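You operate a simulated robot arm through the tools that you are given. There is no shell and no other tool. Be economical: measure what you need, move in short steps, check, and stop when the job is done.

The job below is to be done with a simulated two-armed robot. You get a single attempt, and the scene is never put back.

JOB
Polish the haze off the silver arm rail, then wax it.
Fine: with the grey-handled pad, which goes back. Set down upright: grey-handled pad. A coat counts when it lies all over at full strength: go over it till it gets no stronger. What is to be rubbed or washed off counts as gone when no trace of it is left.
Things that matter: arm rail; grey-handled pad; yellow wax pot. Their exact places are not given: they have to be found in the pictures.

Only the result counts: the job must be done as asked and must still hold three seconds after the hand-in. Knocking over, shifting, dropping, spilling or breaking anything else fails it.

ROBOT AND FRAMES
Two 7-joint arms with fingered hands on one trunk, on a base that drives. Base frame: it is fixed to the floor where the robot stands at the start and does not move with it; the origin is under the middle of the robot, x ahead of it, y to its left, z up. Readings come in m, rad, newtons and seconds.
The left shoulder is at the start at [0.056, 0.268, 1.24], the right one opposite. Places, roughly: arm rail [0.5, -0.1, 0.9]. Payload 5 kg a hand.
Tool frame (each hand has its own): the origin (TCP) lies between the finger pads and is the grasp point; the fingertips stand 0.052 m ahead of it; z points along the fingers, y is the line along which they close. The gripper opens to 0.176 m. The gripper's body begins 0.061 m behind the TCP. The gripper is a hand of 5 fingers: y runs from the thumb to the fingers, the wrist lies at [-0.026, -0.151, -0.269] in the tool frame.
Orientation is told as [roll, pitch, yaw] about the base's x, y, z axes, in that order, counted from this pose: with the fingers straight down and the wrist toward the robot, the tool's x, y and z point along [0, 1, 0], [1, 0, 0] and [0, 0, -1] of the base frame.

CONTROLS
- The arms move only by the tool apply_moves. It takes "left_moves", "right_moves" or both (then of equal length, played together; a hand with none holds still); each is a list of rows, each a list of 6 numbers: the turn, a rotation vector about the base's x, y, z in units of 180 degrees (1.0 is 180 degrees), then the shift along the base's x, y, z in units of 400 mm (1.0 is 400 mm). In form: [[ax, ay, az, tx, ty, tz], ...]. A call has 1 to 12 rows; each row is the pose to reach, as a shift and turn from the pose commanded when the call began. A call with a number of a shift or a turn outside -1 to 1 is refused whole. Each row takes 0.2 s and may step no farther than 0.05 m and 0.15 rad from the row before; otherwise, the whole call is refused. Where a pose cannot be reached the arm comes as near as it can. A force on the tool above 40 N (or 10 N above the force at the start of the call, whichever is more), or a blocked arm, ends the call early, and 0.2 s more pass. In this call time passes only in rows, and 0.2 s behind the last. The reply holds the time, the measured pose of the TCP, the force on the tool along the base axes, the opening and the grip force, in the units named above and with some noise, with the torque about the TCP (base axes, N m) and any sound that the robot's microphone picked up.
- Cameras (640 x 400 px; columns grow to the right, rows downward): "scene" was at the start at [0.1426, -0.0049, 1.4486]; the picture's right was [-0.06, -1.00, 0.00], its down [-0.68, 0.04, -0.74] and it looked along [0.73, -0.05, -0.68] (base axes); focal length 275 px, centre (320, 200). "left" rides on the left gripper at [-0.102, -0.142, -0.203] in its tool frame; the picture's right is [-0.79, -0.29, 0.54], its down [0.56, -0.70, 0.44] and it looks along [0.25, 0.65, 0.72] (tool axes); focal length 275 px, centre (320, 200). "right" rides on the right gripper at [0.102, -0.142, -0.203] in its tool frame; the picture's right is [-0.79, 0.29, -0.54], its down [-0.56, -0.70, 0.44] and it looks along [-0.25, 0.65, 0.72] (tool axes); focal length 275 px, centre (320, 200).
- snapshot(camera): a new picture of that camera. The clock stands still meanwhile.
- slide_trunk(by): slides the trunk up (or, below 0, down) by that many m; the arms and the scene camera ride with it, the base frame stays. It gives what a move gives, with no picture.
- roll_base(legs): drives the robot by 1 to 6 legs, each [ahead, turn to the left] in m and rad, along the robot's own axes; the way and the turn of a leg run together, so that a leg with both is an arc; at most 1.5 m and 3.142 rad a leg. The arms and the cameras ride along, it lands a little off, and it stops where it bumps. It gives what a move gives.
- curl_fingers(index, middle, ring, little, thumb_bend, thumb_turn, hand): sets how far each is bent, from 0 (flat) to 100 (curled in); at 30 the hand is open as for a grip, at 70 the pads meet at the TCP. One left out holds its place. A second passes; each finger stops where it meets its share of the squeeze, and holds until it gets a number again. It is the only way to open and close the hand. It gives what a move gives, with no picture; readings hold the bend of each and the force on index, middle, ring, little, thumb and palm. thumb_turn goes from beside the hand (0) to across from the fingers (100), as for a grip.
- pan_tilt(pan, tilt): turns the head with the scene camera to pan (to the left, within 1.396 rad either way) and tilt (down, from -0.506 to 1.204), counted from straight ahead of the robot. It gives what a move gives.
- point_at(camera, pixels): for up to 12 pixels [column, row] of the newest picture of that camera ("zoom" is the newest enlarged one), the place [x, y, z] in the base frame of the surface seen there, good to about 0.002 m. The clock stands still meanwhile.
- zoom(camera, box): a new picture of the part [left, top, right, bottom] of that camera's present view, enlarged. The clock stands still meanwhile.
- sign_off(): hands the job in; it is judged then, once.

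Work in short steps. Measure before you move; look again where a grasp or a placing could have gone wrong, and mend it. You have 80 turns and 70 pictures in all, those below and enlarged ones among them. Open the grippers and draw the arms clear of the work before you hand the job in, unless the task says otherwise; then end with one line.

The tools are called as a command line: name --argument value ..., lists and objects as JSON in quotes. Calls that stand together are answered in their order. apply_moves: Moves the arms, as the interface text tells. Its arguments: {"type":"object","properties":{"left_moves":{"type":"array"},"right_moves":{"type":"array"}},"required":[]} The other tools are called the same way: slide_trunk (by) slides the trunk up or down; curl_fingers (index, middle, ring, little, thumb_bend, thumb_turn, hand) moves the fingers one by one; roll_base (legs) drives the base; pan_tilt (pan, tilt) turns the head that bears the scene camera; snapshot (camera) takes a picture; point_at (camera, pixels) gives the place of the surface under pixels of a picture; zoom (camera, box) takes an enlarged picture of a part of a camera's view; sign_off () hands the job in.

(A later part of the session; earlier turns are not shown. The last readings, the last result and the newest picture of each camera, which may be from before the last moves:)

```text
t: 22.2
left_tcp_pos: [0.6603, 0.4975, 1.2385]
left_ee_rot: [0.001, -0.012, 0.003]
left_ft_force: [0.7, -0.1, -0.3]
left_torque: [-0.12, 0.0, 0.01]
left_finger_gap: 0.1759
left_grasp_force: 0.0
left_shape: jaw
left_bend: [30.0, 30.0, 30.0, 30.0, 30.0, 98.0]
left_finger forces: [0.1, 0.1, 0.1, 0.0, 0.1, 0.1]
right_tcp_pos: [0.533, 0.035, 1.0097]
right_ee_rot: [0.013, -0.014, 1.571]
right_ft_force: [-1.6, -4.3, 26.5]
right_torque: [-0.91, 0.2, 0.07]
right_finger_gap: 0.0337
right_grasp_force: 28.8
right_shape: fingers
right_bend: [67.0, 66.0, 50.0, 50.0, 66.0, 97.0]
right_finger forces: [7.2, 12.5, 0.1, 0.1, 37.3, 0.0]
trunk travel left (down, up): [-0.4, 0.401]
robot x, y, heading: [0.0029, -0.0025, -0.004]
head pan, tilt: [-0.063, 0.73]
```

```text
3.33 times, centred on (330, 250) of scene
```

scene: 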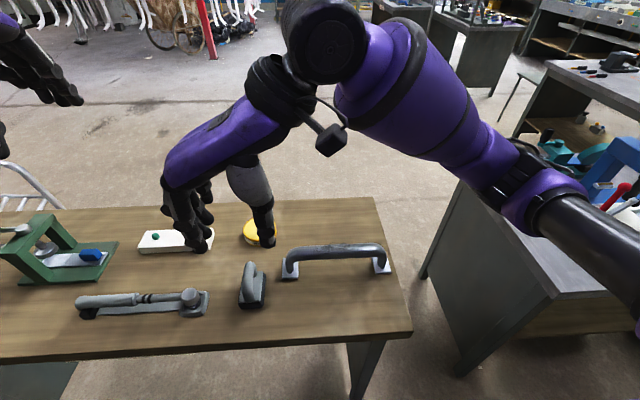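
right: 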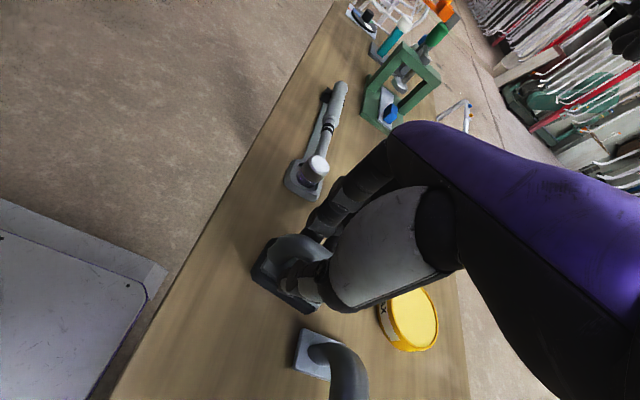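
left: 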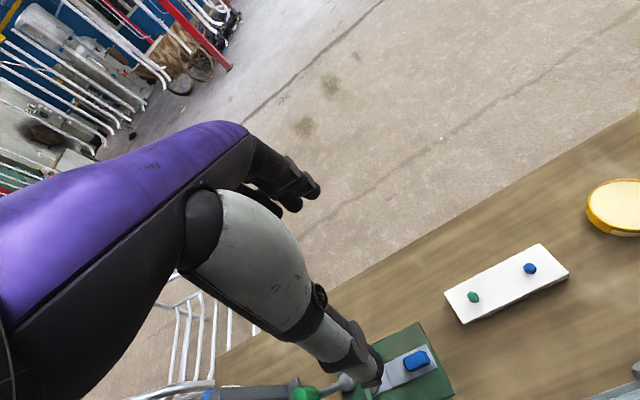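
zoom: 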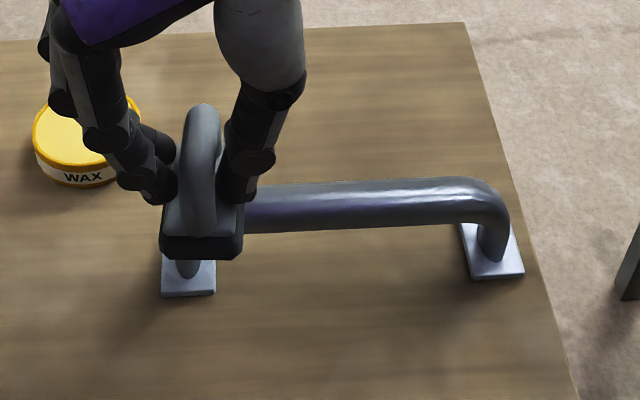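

The rough patch in the middle is fading. I'll lift the pad off toward the left-front and look at the bar closely.

apply_moves --right_moves '[[0, 0, 0, 0, 0.02, 0.05], [0, 0, 0, -0.05, 0.1, 0.1], [0, 0, 0, -0.1, 0.2, 0.15]]'

zoom --camera "scene" --box '[275, 230, 400, 290]'

```text
t: 23.0
left_tcp_pos: [0.6602, 0.4984, 1.2379]
left_ee_rot: [0.001, -0.012, 0.001]
left_ft_force: [-0.5, 2.6, -0.5]
left_torque: [-0.32, -0.1, 0.02]
left_finger_gap: 0.176
left_grasp_force: 0.1
left_shape: jaw
left_bend: [30.0, 30.0, 30.0, 30.0, 30.0, 98.0]
left_finger forces: [0.1, 0.0, 0.0, 0.0, 0.0, 0.0]
right_tcp_pos: [0.493, 0.1174, 1.0686]
right_ee_rot: [0.013, -0.011, 1.57]
right_ft_force: [0.6, 0.4, -2.6]
right_torque: [-0.1, -0.02, 0.01]
right_finger_gap: 0.0342
right_grasp_force: 19.7
right_shape: fingers
right_bend: [67.0, 66.0, 50.0, 50.0, 66.0, 97.0]
right_finger forces: [7.7, 10.6, 0.1, 0.0, 21.0, 0.0]
trunk travel left (down, up): [-0.4, 0.401]
robot x, y, heading: [-0.0006, -0.0016, 0.0]
head pan, tilt: [-0.063, 0.73]
```

```text
5.12 times, centred on (338, 260) of scene
```

zoom: 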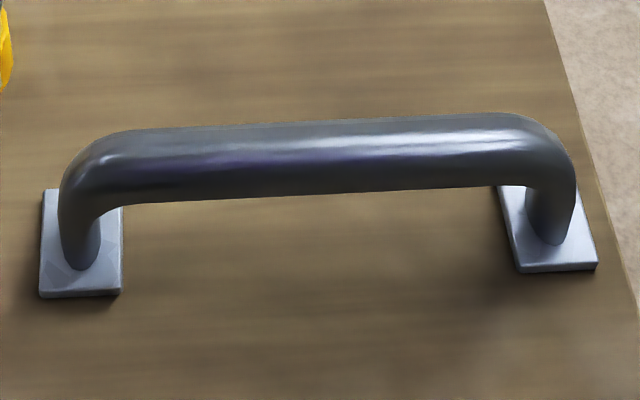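

The visible side is now clean and shiny. To see the top and far side I'll move the right hand (with the pad) away to the right and turn the left hand so its camera can look from behind-left.

apply_moves --right_moves '[[0, 0, 0, 0, -0.1, 0.05], [0, 0, 0, 0, -0.2, 0.1], [0, 0, 0, 0, -0.3, 0.1], [0, 0, 0, 0, -0.4, 0.1], [0, 0, 0, 0, -0.5, 0.1], [0, 0, 0, 0, -0.6, 0.1], [0, 0, 0, 0, -0.7, 0.1], [0, 0, 0, 0, -0.8, 0.1], [0, 0, 0, 0, -0.9, 0.1], [0, 0, 0, 0, -1.0, 0.1], [0, 0, 0, 0, -1.0, 0.1], [0, 0, 0, 0, -1.0, 0.1]]' --left_moves '[[0, 0, -0.0463, 0, -0.03, 0], [0, 0, -0.0926, 0.01, -0.06, 0], [0, 0, -0.1389, 0.01, -0.1, -0.02], [0, 0, -0.1852, 0.02, -0.14, -0.04], [0, 0, -0.2315, 0.02, -0.18, -0.06], [0, 0, -0.2778, 0.03, -0.22, -0.08], [0, 0, -0.3241, 0.03, -0.26, -0.1], [0, 0, -0.3704, 0.04, -0.3, -0.12], [0, 0, -0.4167, 0.04, -0.34, -0.14], [0, 0, -0.463, 0.05, -0.38, -0.16], [0, 0, -0.5093, 0.05, -0.42, -0.18], [0, 0, -0.5556, 0.06, -0.46, -0.2]]'

apply_moves --left_moves '[[0, 0, -0.04, 0.01, -0.08, -0.03], [0, 0, -0.08, 0.02, -0.16, -0.06], [0, 0, -0.12, 0.04, -0.24, -0.1], [0, 0, -0.1667, 0.06, -0.32, -0.13], [0, 0, -0.1667, 0.06, -0.365, -0.15]]'

snapshot --camera "left"

```text
t: 25.6
left_tcp_pos: [0.6845, 0.3096, 1.1594]
left_ee_rot: [-0.001, -0.011, -1.746]
left_ft_force: [-0.5, -1.6, 1.0]
left_torque: [0.2, 0.03, -0.04]
left_finger_gap: 0.1759
left_grasp_force: 0.0
left_shape: jaw
left_bend: [30.0, 30.0, 30.0, 30.0, 30.0, 98.0]
left_finger forces: [0.0, 0.0, 0.0, 0.0, 0.0, 0.1]
right_tcp_pos: [0.4955, -0.2867, 1.1078]
right_ee_rot: [0.015, -0.012, 1.57]
right_ft_force: [1.1, -1.8, -2.1]
right_torque: [0.21, 0.12, -0.02]
right_finger_gap: 0.034
right_grasp_force: 19.0
right_shape: fingers
right_bend: [67.0, 66.0, 50.0, 50.0, 66.0, 97.0]
right_finger forces: [7.6, 9.9, 0.0, 0.0, 19.7, 0.0]
trunk travel left (down, up): [-0.4, 0.401]
robot x, y, heading: [0.0008, 0.0021, 0.001]
head pan, tilt: [-0.063, 0.73]
```

```text
t: 26.8
left_tcp_pos: [0.7088, 0.1672, 1.0993]
left_ee_rot: [0.0, -0.013, -2.271]
left_ft_force: [1.2, -1.4, -0.7]
left_torque: [0.11, 0.08, -0.03]
left_finger_gap: 0.1761
left_grasp_force: 0.0
left_shape: jaw
left_bend: [30.0, 30.0, 30.0, 30.0, 30.0, 98.0]
left_finger forces: [0.0, 0.0, 0.1, 0.0, 0.0, 0.0]
right_tcp_pos: [0.4939, -0.2855, 1.1077]
right_ee_rot: [0.013, -0.016, 1.57]
right_ft_force: [1.3, -0.7, -1.2]
right_torque: [0.14, 0.14, -0.01]
right_finger_gap: 0.0341
right_grasp_force: 18.6
right_shape: fingers
right_bend: [67.0, 66.0, 50.0, 50.0, 66.0, 97.0]
right_finger forces: [7.6, 9.9, 0.1, 0.0, 19.5, 0.1]
trunk travel left (down, up): [-0.4, 0.401]
robot x, y, heading: [-0.0042, -0.0009, -0.007]
head pan, tilt: [-0.063, 0.73]
```

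```text
43 pictures are left
```

left: 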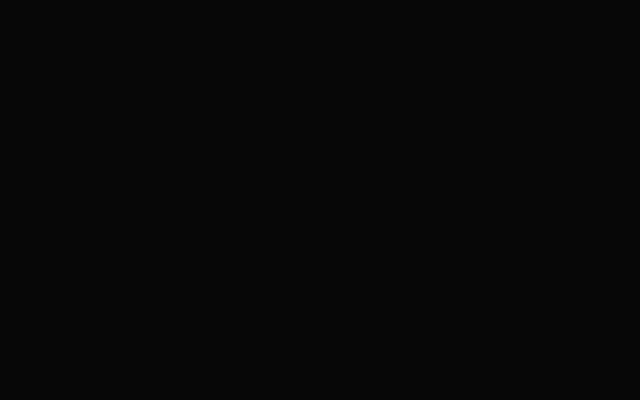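

The left camera is blocked (probably by its own forearm). I'll turn the yaw partly back, keeping the position, and retry.

apply_moves --left_moves '[[0, 0, 0.045, 0, 0, 0], [0, 0, 0.09, 0, 0, 0], [0, 0, 0.135, 0, 0, 0]]'

snapshot --camera "left"

snapshot --camera "scene"

```text
t: 27.6
left_tcp_pos: [0.7076, 0.1662, 1.0991]
left_ee_rot: [-0.001, -0.013, -1.843]
left_ft_force: [0.4, 0.4, 0.8]
left_torque: [-0.06, 0.03, 0.03]
left_finger_gap: 0.1758
left_grasp_force: 0.0
left_shape: jaw
left_bend: [30.0, 30.0, 30.0, 30.0, 30.0, 98.0]
left_finger forces: [0.0, 0.0, 0.0, 0.0, 0.0, 0.1]
right_tcp_pos: [0.4933, -0.2848, 1.1082]
right_ee_rot: [0.014, -0.012, 1.569]
right_ft_force: [-0.1, -0.9, -0.3]
right_torque: [-0.01, 0.01, 0.0]
right_finger_gap: 0.034
right_grasp_force: 19.0
right_shape: fingers
right_bend: [67.0, 66.0, 50.0, 50.0, 66.0, 97.0]
right_finger forces: [7.6, 9.9, 0.0, 0.0, 19.6, 0.0]
trunk travel left (down, up): [-0.4, 0.401]
robot x, y, heading: [0.0026, 0.0011, -0.004]
head pan, tilt: [-0.063, 0.73]
```

```text
42 pictures are left
```

left: 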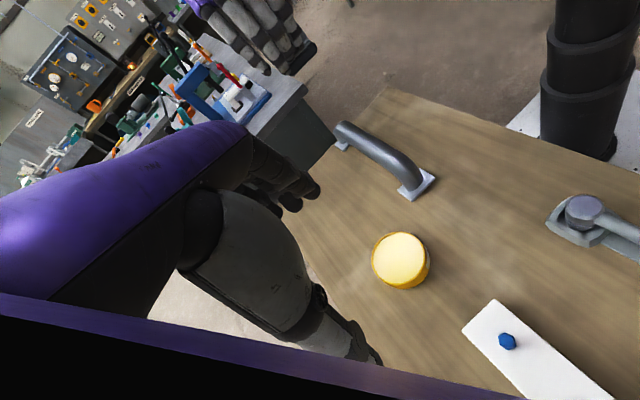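

```text
41 pictures are left
```

scene: 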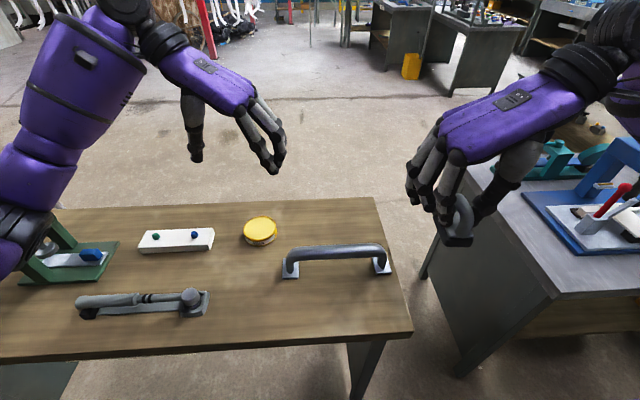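

The left camera now shows the rail from behind-left at (330–440,120–200). I'll zoom on it there.

zoom --camera "left" --box '[320, 105, 450, 215]'

zoom --camera "scene" --box '[275, 235, 400, 285]'

```text
3.64 times, centred on (385, 160) of left
```

zoom: 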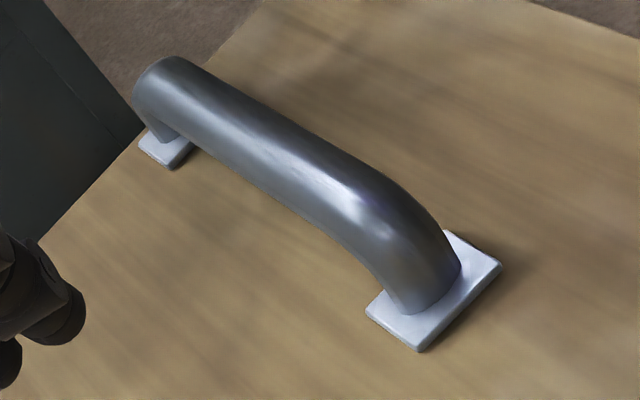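

```text
5.12 times, centred on (338, 260) of scene
```

zoom: 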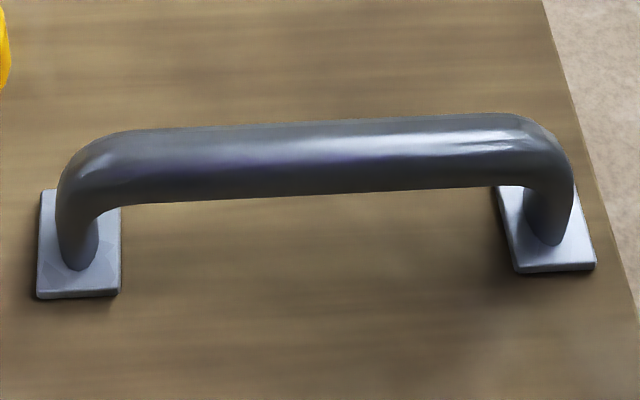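

The bar looks clean from both sides, apart from a possible faint streak. I'll make one more set of passes to be sure (flat, then tilted to both sides); first left hand away, right hand back over the right end.

apply_moves --right_moves '[[0, 0, 0, 0.03, 0.08, -0.05], [0, 0, 0, 0.07, 0.18, -0.1], [0, 0, 0, 0.101, 0.28, -0.15], [0, 0, 0, 0.101, 0.28, -0.2], [0, 0, 0, 0.101, 0.28, -0.225], [0, 0, 0, 0.101, 0.28, -0.244], [0, 0, 0, 0.101, 0.28, -0.244]]' --left_moves '[[0, 0, 0, 0, 0.11, 0.02], [0, 0, 0, 0, 0.22, 0.04], [0, 0, 0, 0, 0.33, 0.06], [0, 0, 0, 0, 0.44, 0.08], [0, 0, 0, 0, 0.55, 0.1], [0, 0, 0, 0, 0.66, 0.1], [0, 0, 0, 0, 0.75, 0.1]]'

apply_moves --right_moves '[[0, 0, 0, 0, 0.0817, 0], [0, 0, 0, 0, 0.163, 0], [0, 0, 0, 0, 0.245, 0], [0, 0, 0, 0, 0.327, 0], [0, 0, 0, 0, 0.408, 0], [0, 0, 0, 0, 0.51, 0], [0, 0, 0, 0, 0.408, 0], [0, 0, 0, 0, 0.327, 0], [0, 0, 0, 0, 0.245, 0], [0, 0, 0, 0, 0.163, 0], [0, 0, 0, 0, 0.0817, 0], [0, 0, 0, 0, -0.02, 0]]'

```text
t: 29.2
left_tcp_pos: [0.7073, 0.4691, 1.1396]
left_ee_rot: [-0.001, -0.013, -1.843]
left_ft_force: [-1.1, 0.7, -1.8]
left_torque: [-0.13, 0.0, 0.01]
left_finger_gap: 0.1757
left_grasp_force: 0.1
left_shape: jaw
left_bend: [30.0, 30.0, 30.0, 30.0, 30.0, 98.0]
left_finger forces: [0.0, 0.0, 0.0, 0.0, 0.1, 0.0]
right_tcp_pos: [0.5338, -0.1729, 1.0116]
right_ee_rot: [0.012, -0.013, 1.57]
right_ft_force: [0.1, 1.9, -0.8]
right_torque: [-0.23, -0.1, 0.06]
right_finger_gap: 0.034
right_grasp_force: 18.4
right_shape: fingers
right_bend: [67.0, 66.0, 50.0, 50.0, 66.0, 97.0]
right_finger forces: [7.7, 9.8, 0.0, 0.0, 19.4, 0.1]
trunk travel left (down, up): [-0.4, 0.401]
robot x, y, heading: [-0.0009, 0.0001, -0.0]
head pan, tilt: [-0.063, 0.73]
```

```text
t: 31.8
left_tcp_pos: [0.7082, 0.4662, 1.1417]
left_ee_rot: [0.001, -0.012, -1.843]
left_ft_force: [-0.3, -0.5, -0.4]
left_torque: [0.09, -0.07, -0.01]
left_finger_gap: 0.1758
left_grasp_force: 0.0
left_shape: jaw
left_bend: [30.0, 30.0, 30.0, 30.0, 30.0, 98.0]
left_finger forces: [0.0, 0.0, 0.1, 0.0, 0.0, 0.1]
right_tcp_pos: [0.5319, -0.1816, 1.0104]
right_ee_rot: [0.015, -0.012, 1.573]
right_ft_force: [0.0, -0.7, 0.0]
right_torque: [0.07, -0.07, 0.0]
right_finger_gap: 0.0337
right_grasp_force: 18.0
right_shape: fingers
right_bend: [66.0, 66.0, 50.0, 50.0, 66.0, 97.0]
right_finger forces: [7.6, 9.5, 0.0, 0.0, 18.5, 0.0]
trunk travel left (down, up): [-0.4, 0.401]
robot x, y, heading: [0.003, -0.0005, 0.002]
head pan, tilt: [-0.063, 0.73]
```

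No force at the right end, so I'm slightly high there. I'll go ~6 mm deeper and sweep with the pad rolled +0.25 rad around the bar (back side).

apply_moves --right_moves '[[0, 0.04, 0, 0.035, 0.02, -0.012], [0, 0.08, 0, 0.07, 0.03, -0.025], [0, 0.08, 0, 0.07, 0.11, -0.025], [0, 0.08, 0, 0.07, 0.19, -0.025], [0, 0.08, 0, 0.07, 0.27, -0.025], [0, 0.08, 0, 0.07, 0.35, -0.025], [0, 0.08, 0, 0.07, 0.43, -0.025], [0, 0.08, 0, 0.07, 0.53, -0.025]]'

apply_moves --right_moves '[[0, -0.04, 0, -0.03, 0, 0.01], [0, -0.08, 0, -0.065, 0, 0.01], [0, -0.12, 0, -0.1, 0, 0.008], [0, -0.16, 0, -0.135, 0, -0.002], [0, -0.16, 0, -0.135, -0.08, -0.002], [0, -0.16, 0, -0.135, -0.16, -0.002], [0, -0.16, 0, -0.135, -0.24, -0.002], [0, -0.16, 0, -0.135, -0.32, -0.002], [0, -0.16, 0, -0.135, -0.4, -0.002], [0, -0.16, 0, -0.135, -0.52, -0.002]]'

apply_moves --right_moves '[[0, 0.04, 0, 0.033, 0, 0.01], [0, 0.08, 0, 0.065, 0, 0.01], [0, 0.08, 0, 0.065, 0.08, 0.01], [0, 0.08, 0, 0.065, 0.16, 0.01], [0, 0.08, 0, 0.065, 0.24, 0.01], [0, 0.08, 0, 0.065, 0.32, 0.01], [0, 0.08, 0, 0.065, 0.4, 0.01], [0, 0.08, 0, 0.065, 0.5, 0.01]]'

```text
t: 32.7
left_tcp_pos: [0.6885, 0.4678, 1.1513]
left_ee_rot: [0.016, -0.008, -1.846]
left_ft_force: [-5.4, 0.3, 1.5]
left_torque: [-0.09, -0.56, 0.07]
left_finger_gap: 0.1759
left_grasp_force: 0.0
left_shape: jaw
left_bend: [30.0, 30.0, 30.0, 30.0, 30.0, 97.0]
left_finger forces: [0.1, 0.0, 0.0, 0.0, 0.0, 0.0]
right_tcp_pos: [0.5452, -0.1272, 1.0116]
right_ee_rot: [0.247, -0.013, 1.567]
right_ft_force: [-3.6, -1.0, 0.3]
right_torque: [0.0, -0.51, -0.08]
right_finger_gap: 0.0235
right_grasp_force: 16.0
right_shape: fingers
right_bend: [70.0, 66.0, 50.0, 50.0, 67.0, 95.0]
right_finger forces: [4.5, 12.0, 0.1, 0.1, 15.5, 0.0]
trunk travel left (down, up): [-0.4, 0.401]
robot x, y, heading: [-0.0021, 0.0, 0.003]
head pan, tilt: [-0.063, 0.73]
stopped in row 4 (right hand): the force on the tool passed its limit at 40 N (the readings are from after the stop); the commanded pose is now the measured one
```

```text
t: 34.9
left_tcp_pos: [0.6907, 0.4652, 1.1521]
left_ee_rot: [0.014, -0.01, -1.845]
left_ft_force: [-1.4, -1.9, 3.0]
left_torque: [0.19, -0.19, -0.04]
left_finger_gap: 0.1762
left_grasp_force: 0.1
left_shape: jaw
left_bend: [30.0, 30.0, 30.0, 30.0, 30.0, 97.0]
left_finger forces: [0.0, 0.1, 0.1, 0.0, 0.1, 0.0]
right_tcp_pos: [0.4936, -0.3341, 1.0086]
right_ee_rot: [-0.254, -0.016, 1.576]
right_ft_force: [-0.9, 0.2, -0.8]
right_torque: [0.03, -0.17, 0.0]
right_finger_gap: 0.023
right_grasp_force: 15.5
right_shape: fingers
right_bend: [70.0, 66.0, 50.0, 50.0, 67.0, 95.0]
right_finger forces: [3.6, 12.5, 0.0, 0.1, 15.0, 0.0]
trunk travel left (down, up): [-0.4, 0.401]
robot x, y, heading: [0.0026, 0.0026, 0.0]
head pan, tilt: [-0.063, 0.73]
```

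```text
t: 36.7
left_tcp_pos: [0.6929, 0.4675, 1.1483]
left_ee_rot: [0.01, -0.01, -1.844]
left_ft_force: [0.1, 1.2, -0.7]
left_torque: [-0.24, 0.13, 0.09]
left_finger_gap: 0.1762
left_grasp_force: 0.0
left_shape: jaw
left_bend: [30.0, 30.0, 30.0, 30.0, 30.0, 97.0]
left_finger forces: [0.0, 0.1, 0.0, 0.0, 0.0, 0.0]
right_tcp_pos: [0.5209, -0.1322, 1.0132]
right_ee_rot: [-0.001, -0.012, 1.57]
right_ft_force: [0.0, 1.0, -2.0]
right_torque: [-0.12, 0.05, 0.01]
right_finger_gap: 0.023
right_grasp_force: 15.8
right_shape: fingers
right_bend: [70.0, 66.0, 50.0, 50.0, 67.0, 95.0]
right_finger forces: [3.6, 12.7, 0.1, 0.1, 14.8, 0.0]
trunk travel left (down, up): [-0.4, 0.401]
robot x, y, heading: [0.0011, -0.0015, 0.002]
head pan, tilt: [-0.063, 0.73]
```

The tilted pass tripped the force limit and the pad shifted in the grip. Let me look before going on.

snapshot --camera "scene"

zoom --camera "scene" --box '[275, 180, 425, 290]'

```text
38 pictures are left
```

scene: 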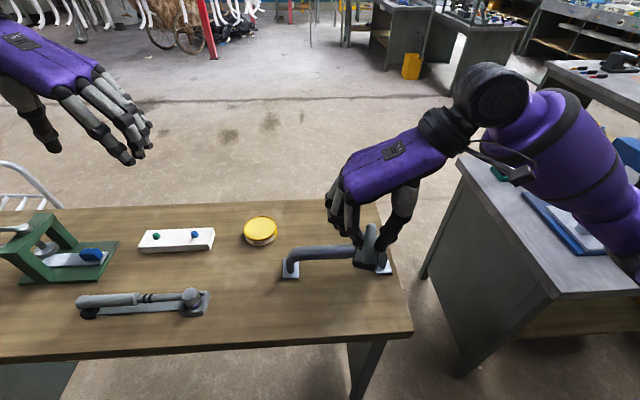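

```text
3.64 times, centred on (350, 235) of scene
```

zoom: 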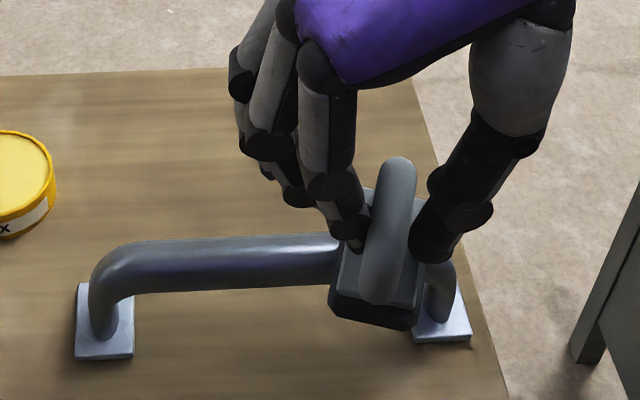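

The pad has yawed roughly 15° in the grip; the rail seems unmoved. I'll lift 6 cm and measure the pad's attitude and the rail plates.

apply_moves --right_moves '[[0, 0, 0, 0, 0, 0.08], [0, 0, 0, -0.05, 0.05, 0.16]]'

zoom --camera "scene" --box '[275, 180, 425, 290]'

snapshot --camera "left"

```text
t: 37.3
left_tcp_pos: [0.6917, 0.4677, 1.1502]
left_ee_rot: [0.011, -0.008, -1.846]
left_ft_force: [-0.5, 0.2, 0.5]
left_torque: [-0.11, -0.08, 0.05]
left_finger_gap: 0.1761
left_grasp_force: 0.0
left_shape: jaw
left_bend: [30.0, 30.0, 30.0, 30.0, 30.0, 97.0]
left_finger forces: [0.0, 0.1, 0.0, 0.0, 0.0, 0.0]
right_tcp_pos: [0.5012, -0.113, 1.0779]
right_ee_rot: [-0.001, -0.014, 1.571]
right_ft_force: [-1.6, 0.6, -1.3]
right_torque: [-0.02, -0.11, 0.01]
right_finger_gap: 0.0233
right_grasp_force: 15.8
right_shape: fingers
right_bend: [70.0, 66.0, 50.0, 50.0, 67.0, 95.0]
right_finger forces: [3.6, 12.8, 0.0, 0.0, 14.9, 0.1]
trunk travel left (down, up): [-0.4, 0.401]
robot x, y, heading: [-0.004, 0.0001, -0.001]
head pan, tilt: [-0.063, 0.73]
```

```text
3.64 times, centred on (350, 235) of scene
```

zoom: 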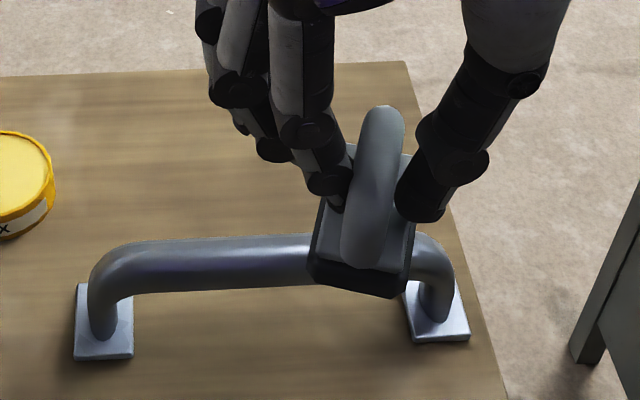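

```text
35 pictures are left
```

left: 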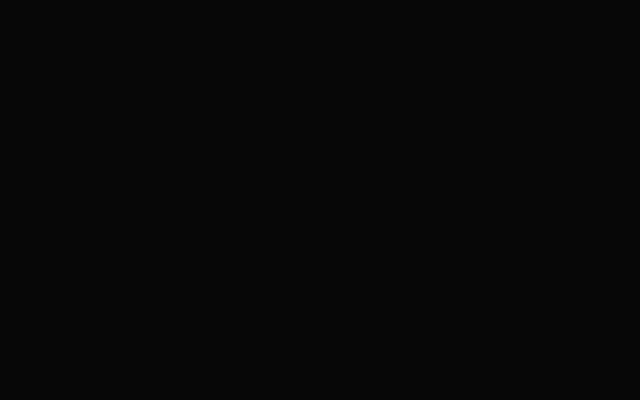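

point_at --camera "zoom" --pixels '[[385, 112], [378, 150], [370, 190], [362, 230], [330, 205], [322, 250], [400, 262], [408, 240], [405, 170], [312, 275], [390, 290], [360, 285]]'

```text
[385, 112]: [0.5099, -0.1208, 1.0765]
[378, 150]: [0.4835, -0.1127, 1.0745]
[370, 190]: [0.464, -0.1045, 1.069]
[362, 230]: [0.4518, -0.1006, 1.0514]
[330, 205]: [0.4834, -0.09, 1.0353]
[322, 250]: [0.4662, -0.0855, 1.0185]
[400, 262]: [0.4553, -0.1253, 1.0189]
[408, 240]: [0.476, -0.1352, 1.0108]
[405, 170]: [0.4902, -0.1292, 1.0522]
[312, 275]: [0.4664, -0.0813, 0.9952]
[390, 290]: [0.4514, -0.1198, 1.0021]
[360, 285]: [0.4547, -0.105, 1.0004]
```

The pad is level, yawed ≈-0.34 rad in the hand, its bottom ≈0.085 m below the TCP and its centre ≈20 mm nearer than the TCP. I'll correct with hand yaw, move to hover above the wax pot, and recheck rail and pot.

apply_moves --right_moves '[[0, 0, 0.0135, 0.053, 0.077, 0], [0, 0, 0.027, 0.106, 0.154, 0], [0, 0, 0.0405, 0.159, 0.231, 0], [0, 0, 0.054, 0.2125, 0.308, 0], [0, 0, 0.0675, 0.266, 0.384, 0], [0, 0, 0.081, 0.319, 0.461, 0], [0, 0, 0.095, 0.372, 0.538, 0], [0, 0, 0.108, 0.425, 0.615, 0]]'

snapshot --camera "scene"

zoom --camera "scene" --box '[225, 190, 400, 285]'

```text
t: 39.1
left_tcp_pos: [0.6929, 0.4687, 1.1484]
left_ee_rot: [0.01, -0.01, -1.844]
left_ft_force: [0.0, 1.2, -1.8]
left_torque: [-0.21, 0.02, 0.06]
left_finger_gap: 0.1762
left_grasp_force: 0.0
left_shape: jaw
left_bend: [30.0, 30.0, 30.0, 30.0, 30.0, 97.0]
left_finger forces: [0.0, 0.1, 0.0, 0.0, 0.0, 0.0]
right_tcp_pos: [0.6713, 0.1339, 1.076]
right_ee_rot: [0.0, -0.015, 1.911]
right_ft_force: [0.6, 0.1, -1.4]
right_torque: [-0.08, 0.06, 0.0]
right_finger_gap: 0.0232
right_grasp_force: 16.2
right_shape: fingers
right_bend: [70.0, 66.0, 50.0, 50.0, 67.0, 95.0]
right_finger forces: [3.8, 13.1, 0.0, 0.0, 15.0, 0.0]
trunk travel left (down, up): [-0.4, 0.401]
robot x, y, heading: [-0.002, -0.0024, -0.005]
head pan, tilt: [-0.063, 0.73]
```

```text
34 pictures are left
```

scene: 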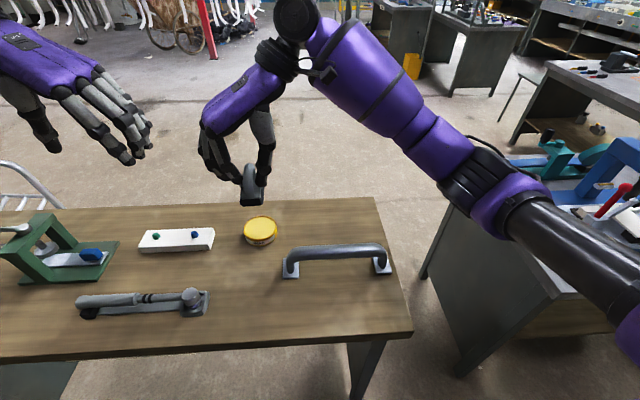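

```text
3.66 times, centred on (312, 238) of scene
```

zoom: 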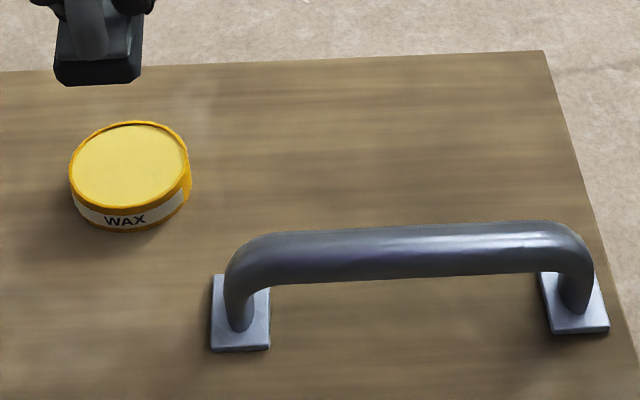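

The rail looks clean, and the pot shows a wax surface within a low rim. I'll measure pot rim, wax, and the pad's bottom edge.

point_at --camera "zoom" --pixels '[[72, 172], [187, 155], [130, 123], [115, 209], [130, 165], [100, 150], [160, 180], [58, 80], [138, 78], [98, 82], [90, 30], [128, 126]]'

zoom --camera "scene" --box '[210, 150, 310, 250]'

```text
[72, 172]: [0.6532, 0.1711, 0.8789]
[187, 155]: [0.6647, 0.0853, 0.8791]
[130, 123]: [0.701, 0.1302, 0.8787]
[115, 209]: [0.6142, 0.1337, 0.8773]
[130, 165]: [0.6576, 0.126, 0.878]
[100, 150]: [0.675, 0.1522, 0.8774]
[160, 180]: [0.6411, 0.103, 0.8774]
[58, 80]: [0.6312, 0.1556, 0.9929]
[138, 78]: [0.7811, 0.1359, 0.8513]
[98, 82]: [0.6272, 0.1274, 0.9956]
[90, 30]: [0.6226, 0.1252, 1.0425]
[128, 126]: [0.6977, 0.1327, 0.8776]
```

```text
4.00 times, centred on (260, 200) of scene
```

zoom: 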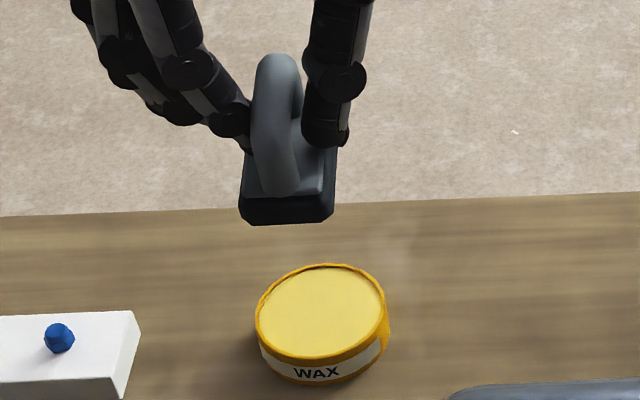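

Pot centre is (0.658,0.128), wax z≈0.8775; the pad front edge at x 0.627 means it needs -13 mm in x. I'll lower gently until the pad touches the wax.

apply_moves --right_moves '[[0, 0, 0, -0.033, 0, -0.09], [0, 0, 0, -0.033, 0, -0.18], [0, 0, 0, -0.033, 0, -0.25], [0, 0, 0, -0.033, 0, -0.27], [0, 0, 0, -0.033, 0, -0.28], [0, 0, 0, -0.033, 0, -0.286]]'

zoom --camera "scene" --box '[210, 170, 310, 260]'

```text
t: 40.5
left_tcp_pos: [0.6931, 0.4671, 1.1512]
left_ee_rot: [0.014, -0.008, -1.845]
left_ft_force: [0.1, -0.1, 1.1]
left_torque: [0.01, 0.0, 0.0]
left_finger_gap: 0.1761
left_grasp_force: 0.0
left_shape: jaw
left_bend: [30.0, 30.0, 30.0, 30.0, 30.0, 97.0]
left_finger forces: [0.0, 0.0, 0.0, 0.0, 0.0, 0.0]
right_tcp_pos: [0.6571, 0.1323, 0.966]
right_ee_rot: [-0.006, -0.018, 1.91]
right_ft_force: [0.9, -1.7, 21.1]
right_torque: [-0.41, 0.03, 0.05]
right_finger_gap: 0.0222
right_grasp_force: 22.6
right_shape: fingers
right_bend: [70.0, 65.0, 50.0, 50.0, 67.0, 96.0]
right_finger forces: [5.7, 13.3, 0.1, 0.1, 25.5, 0.1]
trunk travel left (down, up): [-0.4, 0.401]
robot x, y, heading: [0.0025, 0.0021, 0.0]
head pan, tilt: [-0.063, 0.73]
```

```text
4.44 times, centred on (260, 215) of scene
```

zoom: 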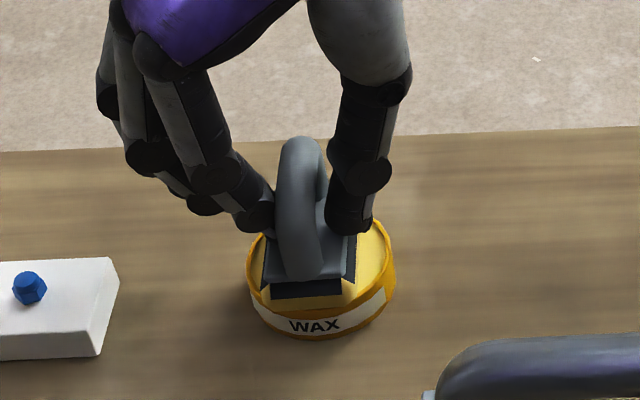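

The pad presses on the wax with 21 N. I'll lift, then carry it to the left end of the bar and lower to contact.

apply_moves --right_moves '[[0, 0, 0, 0, 0, 0.1], [0, 0, 0, 0, 0, 0.2], [0, 0, 0, -0.08, -0.06, 0.22], [0, 0, 0, -0.16, -0.12, 0.22], [0, 0, 0, -0.24, -0.18, 0.22], [0, 0, 0, -0.305, -0.24, 0.22], [0, 0, 0, -0.305, -0.24, 0.15], [0, 0, 0, -0.305, -0.24, 0.115], [0, 0, 0, -0.305, -0.24, 0.105], [0, 0, 0, -0.305, -0.24, 0.1]]'

zoom --camera "scene" --box '[225, 190, 400, 285]'

```text
t: 42.6
left_tcp_pos: [0.6715, 0.4689, 1.1608]
left_ee_rot: [0.027, -0.005, -1.843]
left_ft_force: [-3.7, 0.5, 1.0]
left_torque: [-0.09, -0.62, 0.06]
left_finger_gap: 0.1758
left_grasp_force: 0.0
left_shape: jaw
left_bend: [30.0, 30.0, 30.0, 30.0, 30.0, 97.0]
left_finger forces: [0.1, 0.1, 0.0, 0.0, 0.0, 0.0]
right_tcp_pos: [0.5194, 0.0392, 1.0167]
right_ee_rot: [-0.023, -0.015, 1.911]
right_ft_force: [-3.7, 0.1, -0.3]
right_torque: [-0.01, -0.45, -0.05]
right_finger_gap: 0.022
right_grasp_force: 17.9
right_shape: fingers
right_bend: [70.0, 65.0, 50.0, 50.0, 67.0, 96.0]
right_finger forces: [3.0, 13.7, 0.0, 0.0, 17.9, 0.1]
trunk travel left (down, up): [-0.4, 0.401]
robot x, y, heading: [0.0001, -0.0037, -0.002]
head pan, tilt: [-0.063, 0.73]
stopped in row 10 (right hand): the force on the tool passed its limit at 45 N (the readings are from after the stop); the commanded pose is now the measured one
```

```text
3.66 times, centred on (312, 238) of scene
```

zoom: 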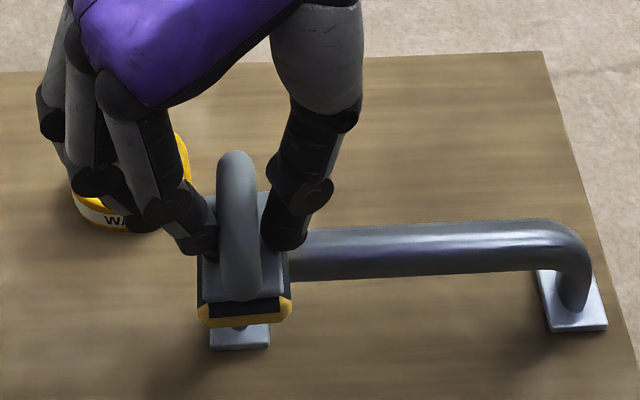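

The pad carries yellow wax. The press was too deep; from z 1.0167 I'll lower about 6 mm and shift +15 mm x, reading the force.

apply_moves --right_moves '[[0, 0, 0, 0.0375, -0.01, 0], [0, 0, 0, 0.0375, -0.01, -0.012], [0, 0, 0, 0.0375, -0.02, -0.015]]'

```text
t: 43.5
left_tcp_pos: [0.6763, 0.4675, 1.1597]
left_ee_rot: [0.024, -0.003, -1.845]
left_ft_force: [-0.2, 0.0, -0.1]
left_torque: [-0.06, -0.13, 0.04]
left_finger_gap: 0.1759
left_grasp_force: 0.1
left_shape: jaw
left_bend: [30.0, 30.0, 30.0, 30.0, 30.0, 97.0]
left_finger forces: [0.0, 0.1, 0.1, 0.0, 0.0, 0.1]
right_tcp_pos: [0.5381, 0.0294, 1.0087]
right_ee_rot: [-0.022, -0.015, 1.909]
right_ft_force: [1.6, 1.2, 7.0]
right_torque: [-0.04, -0.09, 0.01]
right_finger_gap: 0.0222
right_grasp_force: 20.3
right_shape: fingers
right_bend: [70.0, 65.0, 50.0, 50.0, 67.0, 96.0]
right_finger forces: [7.6, 13.8, 0.0, 0.0, 20.1, 0.1]
trunk travel left (down, up): [-0.4, 0.401]
robot x, y, heading: [0.0019, -0.0019, 0.003]
head pan, tilt: [-0.063, 0.73]
```

7 N of contact. I'll sweep to the right end and back, slightly deeper toward the right where it was lighter before.

apply_moves --right_moves '[[0, 0, 0, 0, 0.03, -0.002], [0, 0, 0, 0, -0.05, -0.003], [0, 0, 0, 0, -0.13, -0.004], [0, 0, 0, 0, -0.21, -0.005], [0, 0, 0, 0, -0.29, -0.006], [0, 0, 0, 0, -0.37, -0.007], [0, 0, 0, 0, -0.45, -0.008], [0, 0, 0, 0, -0.51, -0.01], [0, 0, 0, 0, -0.43, -0.008], [0, 0, 0, 0, -0.33, -0.007], [0, 0, 0, 0, -0.23, -0.006], [0, 0, 0, 0, -0.12, -0.004]]'

zoom --camera "scene" --box '[225, 190, 400, 285]'

```text
t: 44.3
left_tcp_pos: [0.6589, 0.467, 1.1714]
left_ee_rot: [0.039, 0.001, -1.845]
left_ft_force: [-3.7, 0.1, 1.6]
left_torque: [0.03, -0.57, 0.02]
left_finger_gap: 0.1761
left_grasp_force: 0.0
left_shape: jaw
left_bend: [30.0, 30.0, 30.0, 30.0, 30.0, 97.0]
left_finger forces: [0.0, 0.0, 0.1, 0.0, 0.0, 0.1]
right_tcp_pos: [0.5207, -0.0277, 1.0161]
right_ee_rot: [-0.039, -0.016, 1.911]
right_ft_force: [-2.5, -1.5, 1.6]
right_torque: [0.09, -0.34, -0.04]
right_finger_gap: 0.022
right_grasp_force: 18.2
right_shape: fingers
right_bend: [70.0, 65.0, 50.0, 50.0, 67.0, 96.0]
right_finger forces: [4.9, 13.9, 0.1, 0.1, 17.1, 0.0]
trunk travel left (down, up): [-0.4, 0.401]
robot x, y, heading: [0.0027, -0.0012, -0.003]
head pan, tilt: [-0.063, 0.73]
stopped in row 4 (right hand): the force on the tool passed its limit at 42 N (the readings are from after the stop); the commanded pose is now the measured one
```

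```text
3.66 times, centred on (312, 238) of scene
```

zoom: 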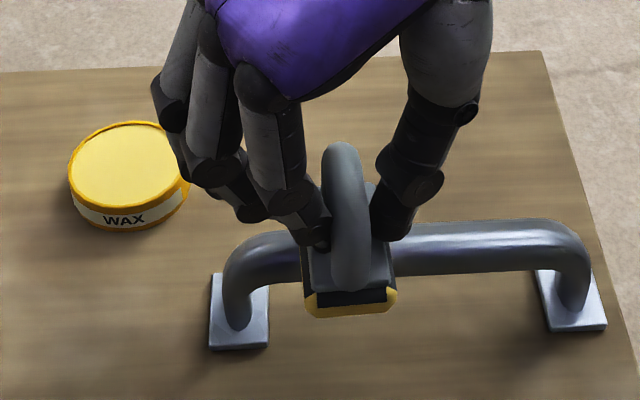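

Too firm again at z≈1.007. I'll fix the small tilt (+0.04 rad about y), use a gentler depth and continue to the right end.

apply_moves --right_moves '[[0, 0.0125, 0, 0.037, 0, 0.0], [0, 0.0125, 0, 0.037, 0, -0.01], [0, 0.0125, 0, 0.037, -0.06, -0.011], [0, 0.0125, 0, 0.037, -0.12, -0.012], [0, 0.0125, 0, 0.037, -0.18, -0.013], [0, 0.0125, 0, 0.037, -0.24, -0.014], [0, 0.0125, 0, 0.037, -0.3, -0.015], [0, 0.0125, 0, 0.037, -0.35, -0.017]]'

zoom --camera "scene" --box '[265, 190, 415, 285]'

```text
t: 46.1
left_tcp_pos: [0.6623, 0.4667, 1.1684]
left_ee_rot: [0.037, -0.002, -1.847]
left_ft_force: [0.4, -0.8, -0.6]
left_torque: [0.08, -0.02, 0.0]
left_finger_gap: 0.1759
left_grasp_force: 0.1
left_shape: jaw
left_bend: [30.0, 30.0, 30.0, 30.0, 30.0, 98.0]
left_finger forces: [0.0, 0.0, 0.0, 0.1, 0.1, 0.0]
right_tcp_pos: [0.5403, -0.1664, 1.0092]
right_ee_rot: [0.001, -0.03, 1.908]
right_ft_force: [-0.6, 2.8, 15.3]
right_torque: [0.03, -0.06, 0.01]
right_finger_gap: 0.0221
right_grasp_force: 22.6
right_shape: fingers
right_bend: [69.0, 65.0, 50.0, 50.0, 68.0, 96.0]
right_finger forces: [5.6, 20.0, 0.1, 0.0, 19.4, 0.0]
trunk travel left (down, up): [-0.4, 0.401]
robot x, y, heading: [-0.0021, 0.001, -0.004]
head pan, tilt: [-0.063, 0.73]
```

```text
4.21 times, centred on (340, 238) of scene
```

zoom: 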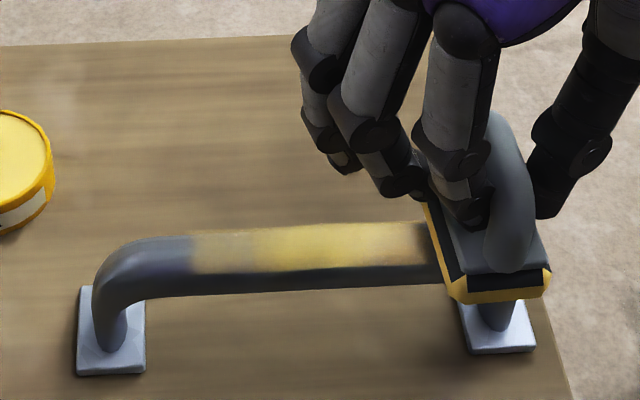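

Wax shows clearly as a yellow coat on the middle of the bar; it's missing toward the left. I'll sweep back all the way to the left end at this depth.

apply_moves --right_moves '[[0, 0, 0, 0, 0.05, 0.001], [0, 0, 0, 0, 0.1, 0.002], [0, 0, 0, 0, 0.15, 0.003], [0, 0, 0, 0, 0.2, 0.003], [0, 0, 0, 0, 0.25, 0.002], [0, 0, 0, 0, 0.3, 0.002], [0, 0, 0, 0, 0.35, 0.001], [0, 0, 0, 0, 0.4, 0.0], [0, 0, 0, 0, 0.45, 0], [0, 0, 0, 0, 0.5, 0], [0, 0, 0, 0, 0.54, 0]]'

zoom --camera "scene" --box '[265, 190, 415, 285]'

```text
t: 48.5
left_tcp_pos: [0.6618, 0.4664, 1.1676]
left_ee_rot: [0.035, 0.0, -1.847]
left_ft_force: [0.2, -0.2, -0.6]
left_torque: [-0.05, -0.01, 0.02]
left_finger_gap: 0.1755
left_grasp_force: 0.1
left_shape: jaw
left_bend: [30.0, 30.0, 30.0, 30.0, 30.0, 98.0]
left_finger forces: [0.0, 0.1, 0.1, 0.0, 0.0, 0.1]
right_tcp_pos: [0.5377, 0.0485, 1.0082]
right_ee_rot: [0.003, -0.029, 1.909]
right_ft_force: [-0.5, -5.6, 19.4]
right_torque: [-0.82, 0.01, 0.03]
right_finger_gap: 0.0222
right_grasp_force: 24.7
right_shape: fingers
right_bend: [70.0, 65.0, 50.0, 50.0, 68.0, 96.0]
right_finger forces: [3.7, 14.2, 0.0, 0.0, 30.3, 0.0]
trunk travel left (down, up): [-0.4, 0.401]
robot x, y, heading: [-0.0009, -0.0006, -0.003]
head pan, tilt: [-0.063, 0.73]
```

```text
4.21 times, centred on (340, 238) of scene
```

zoom: 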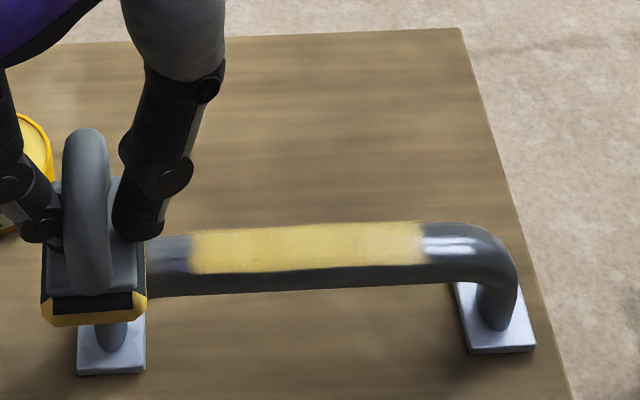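

The waxable patch has clear edges (zoom 190–420) and the coat is getting stronger. I'll sweep over it again, right and back.

apply_moves --right_moves '[[0, 0, 0, 0, -0.08, 0.0], [0, 0, 0, 0, -0.16, 0.001], [0, 0, 0, 0, -0.24, 0.001], [0, 0, 0, 0, -0.32, 0.002], [0, 0, 0, 0, -0.4, 0.002], [0, 0, 0, 0, -0.48, 0], [0, 0, 0, 0, -0.52, 0], [0, 0, 0, 0, -0.44, 0.001], [0, 0, 0, 0, -0.35, 0.002], [0, 0, 0, 0, -0.26, 0.001], [0, 0, 0, 0, -0.17, 0.001], [0, 0, 0, 0, -0.08, 0]]'

apply_moves --right_moves '[[0, 0, 0, 0, -0.04, 0.0], [0, 0, 0, 0, -0.11, 0.001], [0, 0, 0, 0, -0.18, 0.001], [0, 0, 0, 0, -0.25, 0.002], [0, 0, 0, 0, -0.33, 0.002], [0, 0, 0, 0, -0.4, 0], [0, 0, 0, 0, -0.44, 0], [0, 0, 0, 0, -0.36, 0.001], [0, 0, 0, 0, -0.27, 0.002], [0, 0, 0, 0, -0.18, 0.001], [0, 0, 0, 0, -0.09, 0.001], [0, 0, 0, 0, 0.05, 0]]'

zoom --camera "scene" --box '[265, 190, 415, 285]'

```text
t: 51.1
left_tcp_pos: [0.6616, 0.4682, 1.1669]
left_ee_rot: [0.038, -0.003, -1.845]
left_ft_force: [0.9, 2.9, -0.9]
left_torque: [-0.24, 0.04, 0.05]
left_finger_gap: 0.176
left_grasp_force: 0.1
left_shape: jaw
left_bend: [30.0, 30.0, 30.0, 30.0, 30.0, 98.0]
left_finger forces: [0.0, 0.0, 0.0, 0.0, 0.0, 0.0]
right_tcp_pos: [0.5408, 0.0207, 1.0094]
right_ee_rot: [0.003, -0.027, 1.911]
right_ft_force: [-1.9, -2.3, 16.5]
right_torque: [-0.59, 0.22, 0.04]
right_finger_gap: 0.022
right_grasp_force: 26.7
right_shape: fingers
right_bend: [70.0, 66.0, 50.0, 50.0, 68.0, 96.0]
right_finger forces: [3.9, 15.2, 0.0, 0.0, 35.0, 0.0]
trunk travel left (down, up): [-0.4, 0.401]
robot x, y, heading: [-0.0014, -0.001, -0.001]
head pan, tilt: [-0.063, 0.73]
```

```text
refused: row 12 steps farther than a row can; nothing moved
```

```text
4.21 times, centred on (340, 238) of scene
```

zoom: 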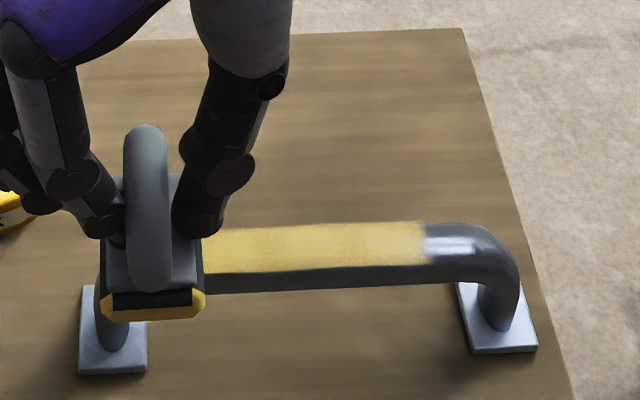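

The right end of the patch is a bit weaker. More strokes, dwelling on the right part with slightly more depth.

apply_moves --right_moves '[[0, 0, 0, 0, -0.09, 0.0], [0, 0, 0, 0, -0.18, 0.0], [0, 0, 0, 0, -0.27, 0.0], [0, 0, 0, 0, -0.36, -0.002], [0, 0, 0, 0, -0.45, -0.003], [0, 0, 0, 0, -0.38, -0.002], [0, 0, 0, 0, -0.3, -0.001], [0, 0, 0, 0, -0.38, -0.002], [0, 0, 0, 0, -0.46, -0.004], [0, 0, 0, 0, -0.38, -0.002], [0, 0, 0, 0, -0.3, -0.001], [0, 0, 0, 0, -0.2, 0]]'

apply_moves --right_moves '[[0, 0, 0, 0, 0.09, 0.0], [0, 0, 0, 0, 0.18, 0.0], [0, 0, 0, 0, 0.27, 0.0]]'

zoom --camera "scene" --box '[265, 190, 415, 285]'

```text
t: 53.2
left_tcp_pos: [0.6437, 0.4686, 1.1777]
left_ee_rot: [0.053, 0.005, -1.844]
left_ft_force: [-4.0, 1.0, 0.6]
left_torque: [-0.09, -0.52, 0.05]
left_finger_gap: 0.1761
left_grasp_force: 0.1
left_shape: jaw
left_bend: [30.0, 30.0, 30.0, 30.0, 30.0, 97.0]
left_finger forces: [0.0, 0.0, 0.0, 0.0, 0.0, 0.0]
right_tcp_pos: [0.5242, -0.1574, 1.0162]
right_ee_rot: [-0.01, -0.019, 1.908]
right_ft_force: [-4.4, 0.9, 1.3]
right_torque: [-0.12, -0.53, -0.03]
right_finger_gap: 0.022
right_grasp_force: 18.0
right_shape: fingers
right_bend: [70.0, 65.0, 50.0, 50.0, 68.0, 96.0]
right_finger forces: [3.4, 14.0, 0.0, 0.0, 18.6, 0.0]
trunk travel left (down, up): [-0.4, 0.401]
robot x, y, heading: [-0.0028, 0.0002, 0.0]
head pan, tilt: [-0.063, 0.73]
stopped in row 10 (right hand): the force on the tool passed its limit at 45 N (the readings are from after the stop); the commanded pose is now the measured one
```

```text
t: 54.0
left_tcp_pos: [0.6471, 0.469, 1.1742]
left_ee_rot: [0.047, 0.002, -1.843]
left_ft_force: [-0.4, 3.1, -0.6]
left_torque: [-0.35, -0.01, 0.03]
left_finger_gap: 0.176
left_grasp_force: 0.1
left_shape: jaw
left_bend: [30.0, 30.0, 30.0, 30.0, 30.0, 97.0]
left_finger forces: [0.1, 0.1, 0.0, 0.1, 0.1, 0.1]
right_tcp_pos: [0.5266, -0.0479, 1.0145]
right_ee_rot: [-0.008, -0.018, 1.908]
right_ft_force: [0.9, 2.2, -1.4]
right_torque: [-0.21, -0.02, 0.01]
right_finger_gap: 0.0219
right_grasp_force: 18.0
right_shape: fingers
right_bend: [70.0, 65.0, 50.0, 50.0, 68.0, 96.0]
right_finger forces: [3.2, 13.9, 0.1, 0.0, 18.2, 0.1]
trunk travel left (down, up): [-0.4, 0.401]
robot x, y, heading: [-0.0029, 0.0016, 0.002]
head pan, tilt: [-0.063, 0.73]
```

```text
4.21 times, centred on (340, 238) of scene
```

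zoom: 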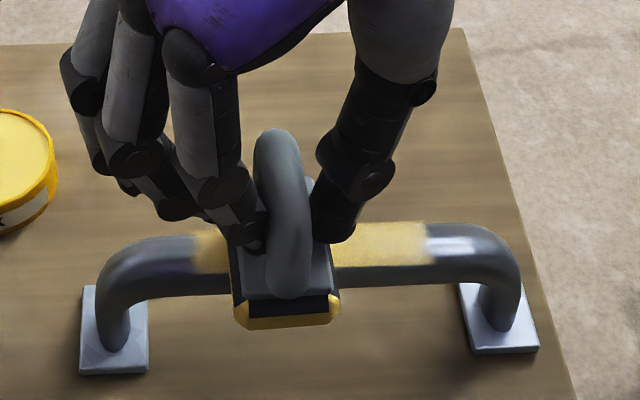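

The right end looks stronger now. I'll lift off to the left-front and inspect the whole patch.

apply_moves --right_moves '[[0, 0.002, 0, -0.03, 0.08, 0.08], [0, 0.002, 0, -0.06, 0.18, 0.12], [0, 0.002, 0, -0.09, 0.28, 0.12], [0, 0.002, 0, -0.11, 0.36, 0.12], [0, 0.002, 0, -0.11, 0.42, 0.12]]'

zoom --camera "scene" --box '[290, 235, 390, 280]'

```text
t: 55.2
left_tcp_pos: [0.6459, 0.4683, 1.1753]
left_ee_rot: [0.048, 0.001, -1.845]
left_ft_force: [0.7, 2.6, -0.7]
left_torque: [-0.24, 0.01, 0.03]
left_finger_gap: 0.1758
left_grasp_force: 0.0
left_shape: jaw
left_bend: [30.0, 30.0, 30.0, 30.0, 30.0, 97.0]
left_finger forces: [0.0, 0.1, 0.1, 0.1, 0.0, 0.0]
right_tcp_pos: [0.4817, 0.1184, 1.0614]
right_ee_rot: [-0.002, -0.022, 1.91]
right_ft_force: [0.3, 1.9, -0.4]
right_torque: [-0.18, 0.01, 0.04]
right_finger_gap: 0.0216
right_grasp_force: 17.0
right_shape: fingers
right_bend: [70.0, 65.0, 50.0, 50.0, 68.0, 96.0]
right_finger forces: [3.1, 13.7, 0.0, 0.1, 17.7, 0.1]
trunk travel left (down, up): [-0.4, 0.401]
robot x, y, heading: [-0.0009, 0.0028, 0.005]
head pan, tilt: [-0.063, 0.73]
```

```text
6.40 times, centred on (340, 258) of scene
```

zoom: 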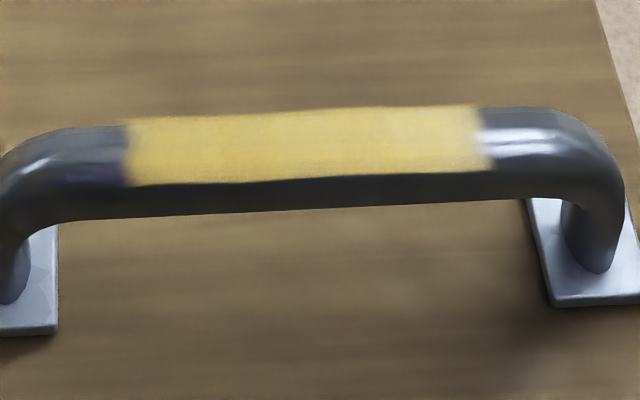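

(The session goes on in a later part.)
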